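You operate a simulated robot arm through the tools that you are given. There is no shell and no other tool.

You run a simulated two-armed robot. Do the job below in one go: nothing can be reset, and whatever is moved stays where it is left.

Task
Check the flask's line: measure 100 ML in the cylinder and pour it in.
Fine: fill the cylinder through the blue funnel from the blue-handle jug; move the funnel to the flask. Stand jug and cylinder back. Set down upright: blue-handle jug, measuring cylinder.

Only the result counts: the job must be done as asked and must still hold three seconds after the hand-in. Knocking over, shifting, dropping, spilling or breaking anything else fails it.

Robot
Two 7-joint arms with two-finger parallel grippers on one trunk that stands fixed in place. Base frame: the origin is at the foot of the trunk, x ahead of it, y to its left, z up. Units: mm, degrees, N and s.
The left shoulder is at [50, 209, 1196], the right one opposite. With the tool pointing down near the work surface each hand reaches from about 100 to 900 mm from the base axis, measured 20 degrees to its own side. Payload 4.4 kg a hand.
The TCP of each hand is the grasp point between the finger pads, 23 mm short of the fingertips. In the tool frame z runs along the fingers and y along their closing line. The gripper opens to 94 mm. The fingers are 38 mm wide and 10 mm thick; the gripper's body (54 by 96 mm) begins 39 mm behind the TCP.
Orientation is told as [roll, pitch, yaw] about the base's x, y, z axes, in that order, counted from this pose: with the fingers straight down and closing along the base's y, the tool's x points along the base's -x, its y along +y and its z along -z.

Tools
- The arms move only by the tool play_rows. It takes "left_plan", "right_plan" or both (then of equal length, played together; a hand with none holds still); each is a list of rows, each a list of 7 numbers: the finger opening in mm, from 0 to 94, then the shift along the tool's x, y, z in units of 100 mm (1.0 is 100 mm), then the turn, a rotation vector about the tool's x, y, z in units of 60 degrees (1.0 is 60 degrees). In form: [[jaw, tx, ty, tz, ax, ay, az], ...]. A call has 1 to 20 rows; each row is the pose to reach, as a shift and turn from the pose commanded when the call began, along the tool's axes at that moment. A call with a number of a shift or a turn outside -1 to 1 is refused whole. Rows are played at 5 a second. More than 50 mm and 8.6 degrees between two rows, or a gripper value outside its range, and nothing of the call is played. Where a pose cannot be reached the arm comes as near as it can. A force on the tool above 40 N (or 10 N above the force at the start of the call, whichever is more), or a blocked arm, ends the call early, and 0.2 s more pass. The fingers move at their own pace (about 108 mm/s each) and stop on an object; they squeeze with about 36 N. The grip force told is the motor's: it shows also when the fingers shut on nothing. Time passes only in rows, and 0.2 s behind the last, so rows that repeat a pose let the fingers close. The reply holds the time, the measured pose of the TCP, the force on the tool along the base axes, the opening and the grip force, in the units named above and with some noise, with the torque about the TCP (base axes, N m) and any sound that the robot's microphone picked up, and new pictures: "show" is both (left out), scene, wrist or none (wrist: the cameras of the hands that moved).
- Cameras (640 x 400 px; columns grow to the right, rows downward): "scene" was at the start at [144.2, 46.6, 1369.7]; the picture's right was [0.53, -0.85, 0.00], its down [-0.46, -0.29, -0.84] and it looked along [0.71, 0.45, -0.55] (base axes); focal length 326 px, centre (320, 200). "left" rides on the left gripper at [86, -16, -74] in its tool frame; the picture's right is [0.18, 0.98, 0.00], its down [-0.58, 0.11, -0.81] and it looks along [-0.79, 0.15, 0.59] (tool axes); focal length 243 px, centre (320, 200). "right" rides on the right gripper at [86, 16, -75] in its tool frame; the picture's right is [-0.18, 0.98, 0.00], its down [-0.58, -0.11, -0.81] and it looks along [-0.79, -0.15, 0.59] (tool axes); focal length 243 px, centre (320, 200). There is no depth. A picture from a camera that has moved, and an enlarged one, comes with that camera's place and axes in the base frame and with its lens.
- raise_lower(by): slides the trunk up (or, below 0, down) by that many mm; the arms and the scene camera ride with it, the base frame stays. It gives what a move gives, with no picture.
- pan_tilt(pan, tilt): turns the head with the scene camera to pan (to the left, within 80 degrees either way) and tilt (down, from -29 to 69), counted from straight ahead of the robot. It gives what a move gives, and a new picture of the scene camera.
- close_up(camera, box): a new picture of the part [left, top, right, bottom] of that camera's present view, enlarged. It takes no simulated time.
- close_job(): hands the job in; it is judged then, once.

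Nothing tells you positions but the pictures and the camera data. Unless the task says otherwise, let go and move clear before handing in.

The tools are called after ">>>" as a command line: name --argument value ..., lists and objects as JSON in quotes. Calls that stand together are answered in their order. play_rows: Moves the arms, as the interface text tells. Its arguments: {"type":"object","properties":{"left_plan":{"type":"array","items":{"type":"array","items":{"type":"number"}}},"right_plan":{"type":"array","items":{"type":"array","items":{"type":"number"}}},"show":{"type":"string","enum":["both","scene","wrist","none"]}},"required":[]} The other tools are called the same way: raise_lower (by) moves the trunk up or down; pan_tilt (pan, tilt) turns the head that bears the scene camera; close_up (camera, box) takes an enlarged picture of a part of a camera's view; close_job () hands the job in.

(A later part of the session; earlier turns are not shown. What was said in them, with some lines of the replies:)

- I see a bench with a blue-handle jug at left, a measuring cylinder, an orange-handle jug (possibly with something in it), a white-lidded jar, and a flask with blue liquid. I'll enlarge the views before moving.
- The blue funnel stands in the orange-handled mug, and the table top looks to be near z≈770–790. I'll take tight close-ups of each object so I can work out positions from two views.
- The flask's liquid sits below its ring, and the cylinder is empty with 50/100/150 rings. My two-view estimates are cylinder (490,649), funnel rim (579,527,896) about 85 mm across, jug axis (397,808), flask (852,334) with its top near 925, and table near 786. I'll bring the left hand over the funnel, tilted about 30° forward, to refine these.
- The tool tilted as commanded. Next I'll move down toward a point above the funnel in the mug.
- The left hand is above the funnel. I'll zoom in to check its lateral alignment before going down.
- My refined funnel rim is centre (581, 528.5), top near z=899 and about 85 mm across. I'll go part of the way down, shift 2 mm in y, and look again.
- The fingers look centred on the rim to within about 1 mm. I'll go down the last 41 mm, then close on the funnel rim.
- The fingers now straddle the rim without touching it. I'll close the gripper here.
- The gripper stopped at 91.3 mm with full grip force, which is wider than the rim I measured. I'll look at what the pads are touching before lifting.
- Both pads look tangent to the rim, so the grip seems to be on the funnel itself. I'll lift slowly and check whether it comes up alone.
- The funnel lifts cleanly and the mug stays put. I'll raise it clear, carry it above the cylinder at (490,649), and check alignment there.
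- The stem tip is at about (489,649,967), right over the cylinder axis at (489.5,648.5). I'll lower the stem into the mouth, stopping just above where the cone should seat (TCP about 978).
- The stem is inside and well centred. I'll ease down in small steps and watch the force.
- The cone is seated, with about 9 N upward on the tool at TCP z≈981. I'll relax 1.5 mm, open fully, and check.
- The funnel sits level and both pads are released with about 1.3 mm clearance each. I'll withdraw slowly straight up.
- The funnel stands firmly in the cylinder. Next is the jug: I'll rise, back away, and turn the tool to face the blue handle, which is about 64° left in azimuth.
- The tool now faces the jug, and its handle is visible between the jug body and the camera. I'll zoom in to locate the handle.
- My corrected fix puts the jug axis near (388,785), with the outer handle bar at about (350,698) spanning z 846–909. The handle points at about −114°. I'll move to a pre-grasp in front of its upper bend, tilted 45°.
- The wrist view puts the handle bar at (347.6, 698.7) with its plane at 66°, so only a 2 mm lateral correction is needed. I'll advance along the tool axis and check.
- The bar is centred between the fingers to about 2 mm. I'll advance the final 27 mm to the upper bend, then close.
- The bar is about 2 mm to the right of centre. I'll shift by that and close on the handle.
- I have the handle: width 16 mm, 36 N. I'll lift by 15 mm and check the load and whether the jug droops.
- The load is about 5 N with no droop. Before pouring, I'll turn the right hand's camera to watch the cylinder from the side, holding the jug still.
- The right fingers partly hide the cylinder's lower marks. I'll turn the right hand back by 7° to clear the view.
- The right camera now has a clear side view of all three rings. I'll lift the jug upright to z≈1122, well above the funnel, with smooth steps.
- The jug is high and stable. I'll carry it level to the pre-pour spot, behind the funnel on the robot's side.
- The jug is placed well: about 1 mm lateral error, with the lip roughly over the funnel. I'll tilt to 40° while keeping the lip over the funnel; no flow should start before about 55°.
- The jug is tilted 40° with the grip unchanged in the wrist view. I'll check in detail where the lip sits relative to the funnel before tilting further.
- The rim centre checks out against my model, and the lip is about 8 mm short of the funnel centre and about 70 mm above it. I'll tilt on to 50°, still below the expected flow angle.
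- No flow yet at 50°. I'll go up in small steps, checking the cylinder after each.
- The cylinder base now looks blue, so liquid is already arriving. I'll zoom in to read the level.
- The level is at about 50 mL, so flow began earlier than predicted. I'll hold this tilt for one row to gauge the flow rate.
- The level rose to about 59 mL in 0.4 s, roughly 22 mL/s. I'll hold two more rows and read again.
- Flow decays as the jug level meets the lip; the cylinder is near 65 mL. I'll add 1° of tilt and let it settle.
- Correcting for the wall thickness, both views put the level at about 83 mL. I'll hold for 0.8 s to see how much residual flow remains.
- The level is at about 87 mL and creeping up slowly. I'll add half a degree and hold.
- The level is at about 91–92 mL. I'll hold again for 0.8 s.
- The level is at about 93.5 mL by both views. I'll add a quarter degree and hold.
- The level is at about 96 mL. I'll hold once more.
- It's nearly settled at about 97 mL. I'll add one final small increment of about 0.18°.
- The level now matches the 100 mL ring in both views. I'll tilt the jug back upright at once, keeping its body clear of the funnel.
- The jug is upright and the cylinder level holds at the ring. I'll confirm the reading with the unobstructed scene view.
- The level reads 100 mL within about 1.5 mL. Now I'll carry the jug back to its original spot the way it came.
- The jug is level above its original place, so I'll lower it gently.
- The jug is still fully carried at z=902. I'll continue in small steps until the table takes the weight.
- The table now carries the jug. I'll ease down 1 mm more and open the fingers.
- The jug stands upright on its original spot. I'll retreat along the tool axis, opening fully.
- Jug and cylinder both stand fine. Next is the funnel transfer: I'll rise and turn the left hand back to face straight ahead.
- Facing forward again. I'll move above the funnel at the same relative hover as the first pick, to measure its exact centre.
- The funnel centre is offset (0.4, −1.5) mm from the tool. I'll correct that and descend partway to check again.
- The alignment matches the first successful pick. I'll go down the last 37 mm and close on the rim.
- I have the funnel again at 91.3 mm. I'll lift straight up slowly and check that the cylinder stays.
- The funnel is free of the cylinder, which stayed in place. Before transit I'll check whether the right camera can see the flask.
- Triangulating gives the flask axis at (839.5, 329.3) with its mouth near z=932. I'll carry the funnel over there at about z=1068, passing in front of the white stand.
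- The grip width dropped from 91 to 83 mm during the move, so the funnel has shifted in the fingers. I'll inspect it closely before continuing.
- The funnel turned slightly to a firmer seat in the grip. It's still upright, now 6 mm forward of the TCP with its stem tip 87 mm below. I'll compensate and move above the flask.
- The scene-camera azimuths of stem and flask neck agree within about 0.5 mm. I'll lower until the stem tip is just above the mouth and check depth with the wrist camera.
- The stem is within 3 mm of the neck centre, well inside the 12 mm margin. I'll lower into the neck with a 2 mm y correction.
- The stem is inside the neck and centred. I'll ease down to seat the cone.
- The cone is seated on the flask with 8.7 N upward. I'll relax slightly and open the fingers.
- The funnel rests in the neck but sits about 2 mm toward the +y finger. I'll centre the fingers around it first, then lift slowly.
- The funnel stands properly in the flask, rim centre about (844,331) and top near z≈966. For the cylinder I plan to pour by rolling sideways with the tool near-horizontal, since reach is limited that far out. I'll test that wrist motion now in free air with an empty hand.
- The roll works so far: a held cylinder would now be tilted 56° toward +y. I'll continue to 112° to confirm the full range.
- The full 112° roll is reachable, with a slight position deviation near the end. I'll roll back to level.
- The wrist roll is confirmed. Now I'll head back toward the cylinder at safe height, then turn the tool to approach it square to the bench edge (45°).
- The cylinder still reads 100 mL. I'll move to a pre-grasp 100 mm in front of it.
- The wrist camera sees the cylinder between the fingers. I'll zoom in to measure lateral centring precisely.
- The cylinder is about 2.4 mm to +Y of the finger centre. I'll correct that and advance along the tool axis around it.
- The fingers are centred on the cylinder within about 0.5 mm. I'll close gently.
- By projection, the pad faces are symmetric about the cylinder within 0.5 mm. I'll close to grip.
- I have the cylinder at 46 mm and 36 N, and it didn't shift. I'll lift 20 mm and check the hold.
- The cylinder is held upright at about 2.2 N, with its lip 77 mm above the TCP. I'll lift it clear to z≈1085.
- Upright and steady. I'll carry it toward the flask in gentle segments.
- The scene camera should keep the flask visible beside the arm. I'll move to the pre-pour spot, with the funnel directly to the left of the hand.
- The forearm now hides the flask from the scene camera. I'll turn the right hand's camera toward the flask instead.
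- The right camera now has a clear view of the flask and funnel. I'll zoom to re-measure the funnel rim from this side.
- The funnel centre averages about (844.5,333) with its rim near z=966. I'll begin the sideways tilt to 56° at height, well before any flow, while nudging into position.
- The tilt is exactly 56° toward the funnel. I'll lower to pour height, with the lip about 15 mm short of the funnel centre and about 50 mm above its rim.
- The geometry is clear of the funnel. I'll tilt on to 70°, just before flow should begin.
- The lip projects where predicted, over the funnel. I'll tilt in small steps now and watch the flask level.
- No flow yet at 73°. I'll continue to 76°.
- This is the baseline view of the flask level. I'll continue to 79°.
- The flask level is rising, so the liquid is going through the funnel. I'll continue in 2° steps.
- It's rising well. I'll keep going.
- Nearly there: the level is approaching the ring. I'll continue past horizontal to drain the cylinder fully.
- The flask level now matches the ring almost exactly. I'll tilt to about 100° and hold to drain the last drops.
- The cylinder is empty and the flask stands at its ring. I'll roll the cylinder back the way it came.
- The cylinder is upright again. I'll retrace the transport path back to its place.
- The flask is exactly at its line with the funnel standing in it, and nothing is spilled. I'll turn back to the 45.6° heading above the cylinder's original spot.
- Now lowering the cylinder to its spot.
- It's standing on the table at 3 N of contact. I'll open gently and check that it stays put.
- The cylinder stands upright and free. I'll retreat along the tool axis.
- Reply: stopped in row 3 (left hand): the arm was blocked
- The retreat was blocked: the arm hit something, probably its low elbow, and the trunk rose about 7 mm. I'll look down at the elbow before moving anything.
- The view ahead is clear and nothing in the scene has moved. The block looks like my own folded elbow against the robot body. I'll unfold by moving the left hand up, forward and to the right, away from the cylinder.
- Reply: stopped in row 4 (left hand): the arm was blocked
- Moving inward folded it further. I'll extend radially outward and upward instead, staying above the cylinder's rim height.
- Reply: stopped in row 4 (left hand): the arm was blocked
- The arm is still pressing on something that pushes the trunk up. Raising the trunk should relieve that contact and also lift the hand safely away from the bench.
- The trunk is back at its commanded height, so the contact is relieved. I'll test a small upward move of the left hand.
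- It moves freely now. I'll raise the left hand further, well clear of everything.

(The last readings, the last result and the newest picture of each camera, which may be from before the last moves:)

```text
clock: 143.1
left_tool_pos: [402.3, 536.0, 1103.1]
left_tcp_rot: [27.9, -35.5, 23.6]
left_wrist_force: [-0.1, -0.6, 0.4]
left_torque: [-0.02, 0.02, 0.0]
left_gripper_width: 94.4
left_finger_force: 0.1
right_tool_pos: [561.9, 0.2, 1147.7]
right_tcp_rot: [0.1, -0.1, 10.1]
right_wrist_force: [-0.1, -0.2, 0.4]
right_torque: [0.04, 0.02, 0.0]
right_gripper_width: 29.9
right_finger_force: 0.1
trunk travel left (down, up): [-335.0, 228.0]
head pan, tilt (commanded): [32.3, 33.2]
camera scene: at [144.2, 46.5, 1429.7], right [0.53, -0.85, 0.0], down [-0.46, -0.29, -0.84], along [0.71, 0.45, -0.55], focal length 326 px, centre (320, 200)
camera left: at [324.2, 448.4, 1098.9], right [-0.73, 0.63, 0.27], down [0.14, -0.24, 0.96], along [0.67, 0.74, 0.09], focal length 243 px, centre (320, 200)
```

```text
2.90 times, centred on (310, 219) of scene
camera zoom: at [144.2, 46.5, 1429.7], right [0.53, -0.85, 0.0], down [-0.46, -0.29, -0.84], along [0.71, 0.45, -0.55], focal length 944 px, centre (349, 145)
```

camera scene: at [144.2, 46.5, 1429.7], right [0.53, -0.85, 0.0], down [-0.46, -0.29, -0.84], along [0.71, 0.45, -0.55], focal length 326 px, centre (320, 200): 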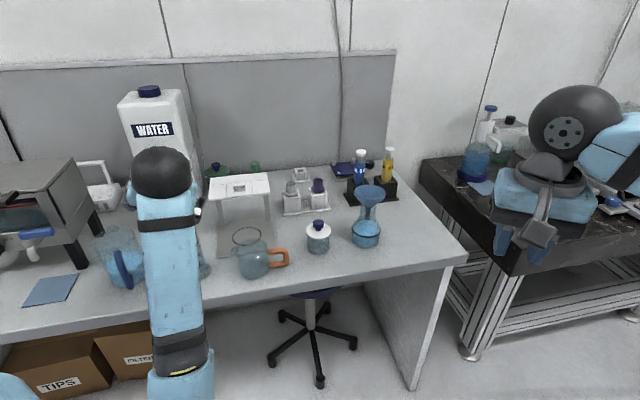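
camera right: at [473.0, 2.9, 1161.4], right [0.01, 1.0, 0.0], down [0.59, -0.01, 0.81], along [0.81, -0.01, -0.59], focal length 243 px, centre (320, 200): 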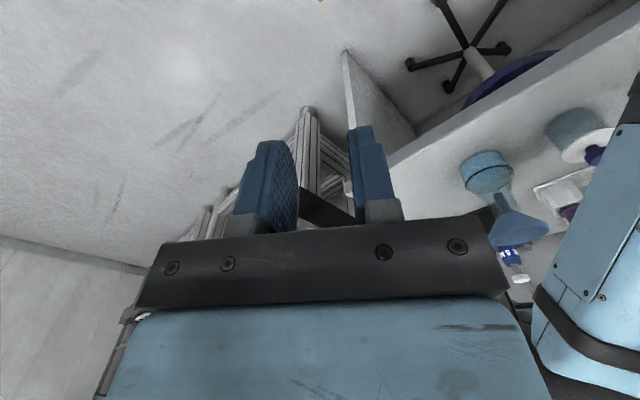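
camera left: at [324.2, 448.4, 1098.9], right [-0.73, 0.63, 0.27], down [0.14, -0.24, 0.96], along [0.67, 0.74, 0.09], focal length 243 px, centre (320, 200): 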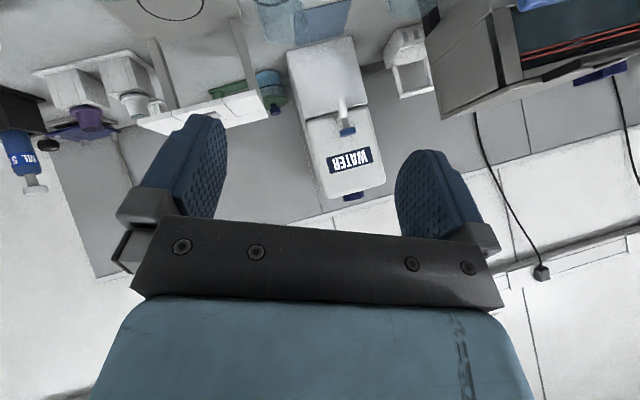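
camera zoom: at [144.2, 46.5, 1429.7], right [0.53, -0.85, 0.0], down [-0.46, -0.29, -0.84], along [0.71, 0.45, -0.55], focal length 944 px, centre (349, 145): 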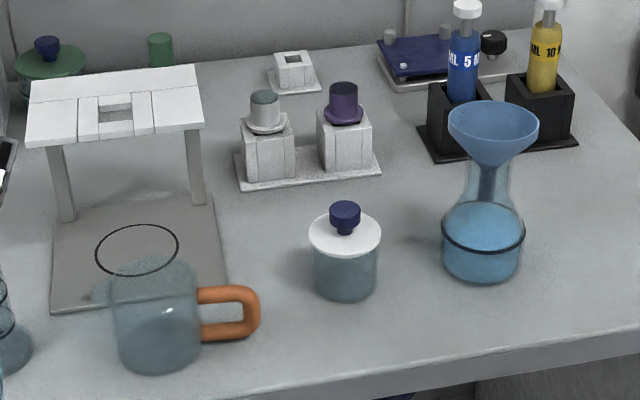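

The forearm hides the cylinder, so I'll move the left hand aside at height for a final check.

>>> play_rows --left_plan '[[94, -0.08, -0.22, -0.15, 0, 0, 0], [94, -0.16, -0.44, -0.31, 0, 0, 0], [94, -0.245, -0.66, -0.46, 0, 0, 0], [94, -0.327, -0.879, -0.616, 0, 0, 0]]' --show "none"

>>> pan_tilt --pan 50 --tilt 33

>>> close_up --camera "scene" --box '[160, 170, 400, 320]'

```text
clock: 144.1
left_tool_pos: [460.8, 445.9, 1131.3]
left_tcp_rot: [27.9, -35.5, 23.6]
left_wrist_force: [-0.4, 0.0, -0.4]
left_torque: [0.01, 0.01, 0.0]
left_gripper_width: 94.2
left_finger_force: 0.1
right_tool_pos: [560.8, 1.3, 1147.8]
right_tcp_rot: [-0.1, 0.0, 10.0]
right_wrist_force: [-0.6, -0.3, 0.2]
right_torque: [0.01, -0.01, -0.01]
right_gripper_width: 29.8
right_finger_force: 0.1
trunk travel left (down, up): [-335.0, 228.0]
head pan, tilt (commanded): [32.3, 33.2]
```

```text
clock: 144.9
left_tool_pos: [459.3, 445.2, 1132.4]
left_tcp_rot: [27.9, -35.5, 23.5]
left_wrist_force: [0.1, 0.4, 0.3]
left_torque: [0.01, 0.0, -0.02]
left_gripper_width: 94.1
left_finger_force: 0.1
right_tool_pos: [561.0, -0.2, 1148.6]
right_tcp_rot: [0.0, 0.0, 10.0]
right_wrist_force: [-0.5, -0.2, 0.1]
right_torque: [-0.04, -0.01, -0.02]
right_gripper_width: 30.0
right_finger_force: 0.0
trunk travel left (down, up): [-335.0, 228.0]
head pan, tilt (commanded): [50.0, 33.0]
camera scene: at [126.3, 67.1, 1430.0], right [0.77, -0.64, 0.0], down [-0.35, -0.42, -0.84], along [0.54, 0.64, -0.54], focal length 326 px, centre (320, 200)
```

scene: 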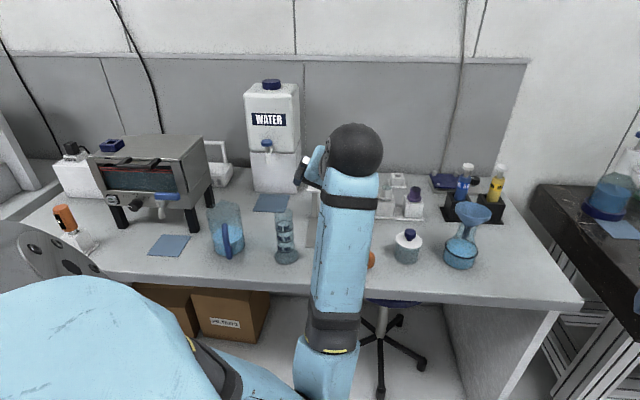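

```text
2.67 times, centred on (280, 245) of scene
camera zoom: at [126.3, 67.1, 1430.0], right [0.77, -0.64, 0.0], down [-0.35, -0.42, -0.84], along [0.54, 0.64, -0.54], focal length 868 px, centre (427, 80)
```

zoom: 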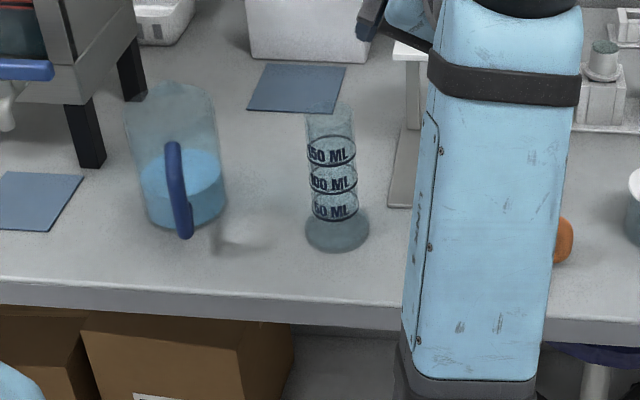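

Jug and cylinder both stand upright at their original places, cylinder empty at about (491,649). One last look at the flask, funnel and mug before handing in.

>>> close_up --camera "scene" --box '[380, 170, 540, 280]'

>>> close_up --camera "right" --box '[440, 100, 640, 260]'

>>> close_up --camera "scene" --box '[200, 190, 250, 265]'

```text
3.64 times, centred on (460, 225) of scene
camera zoom: at [126.3, 67.1, 1430.0], right [0.77, -0.64, 0.0], down [-0.35, -0.42, -0.84], along [0.54, 0.64, -0.54], focal length 1184 px, centre (-189, 109)
```

zoom: 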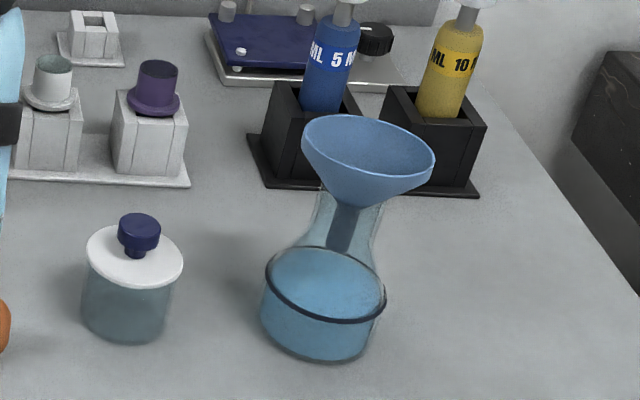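

```text
2.50 times, centred on (540, 180) of right
camera zoom: at [472.8, 2.6, 1221.5], right [0.01, 1.0, 0.0], down [0.59, -0.01, 0.81], along [0.81, -0.01, -0.59], focal length 606 px, centre (-230, 250)
```

zoom: 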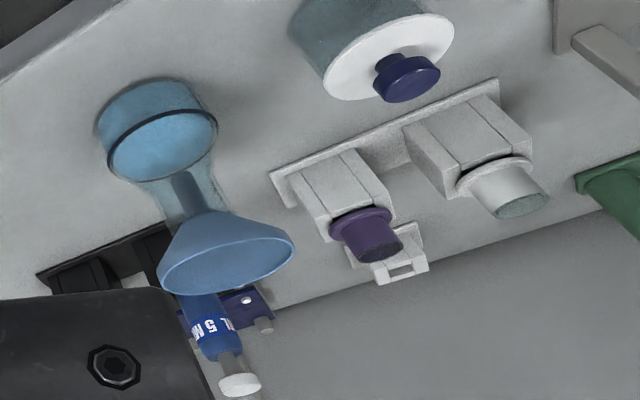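

```text
5.33 times, centred on (225, 228) of scene
camera zoom: at [126.3, 67.1, 1430.0], right [0.77, -0.64, 0.0], down [-0.35, -0.42, -0.84], along [0.54, 0.64, -0.54], focal length 1736 px, centre (827, 53)
```

zoom: 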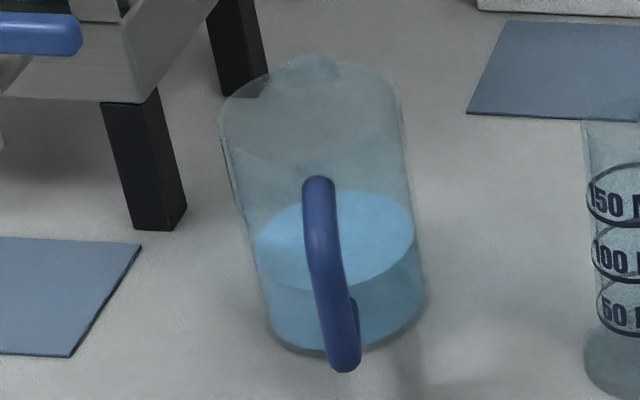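

The flask is at its ring with the blue funnel standing in its neck, and the jug and empty cylinder stand upright where they began. Both hands are clear and the table is dry, so I'm handing the job in.

>>> close_job

```text
The job is handed in.
```

I measured 100 ML in the cylinder and poured it into the flask. The level came up to the flask's line; no verdict on the job came back.

- **Filling:** I moved the blue funnel from the orange-handled mug to the cylinder and filled it from the blue-handle jug. The level read 100 ML to within about 1.5 ML.
- **Pouring:** I moved the funnel to the flask and emptied the cylinder through it. The funnel stayed standing in the flask's neck, leaning a few degrees.
- **Putting back:** The jug and the empty cylinder stand upright at their original spots. I saw no spills, and nothing else had been shifted or knocked over.

**Blocked arm:** After I let go of the cylinder, the left arm got blocked, most likely by its own elbow against the robot. I raised the trunk 60 mm to free it, and it is still raised.
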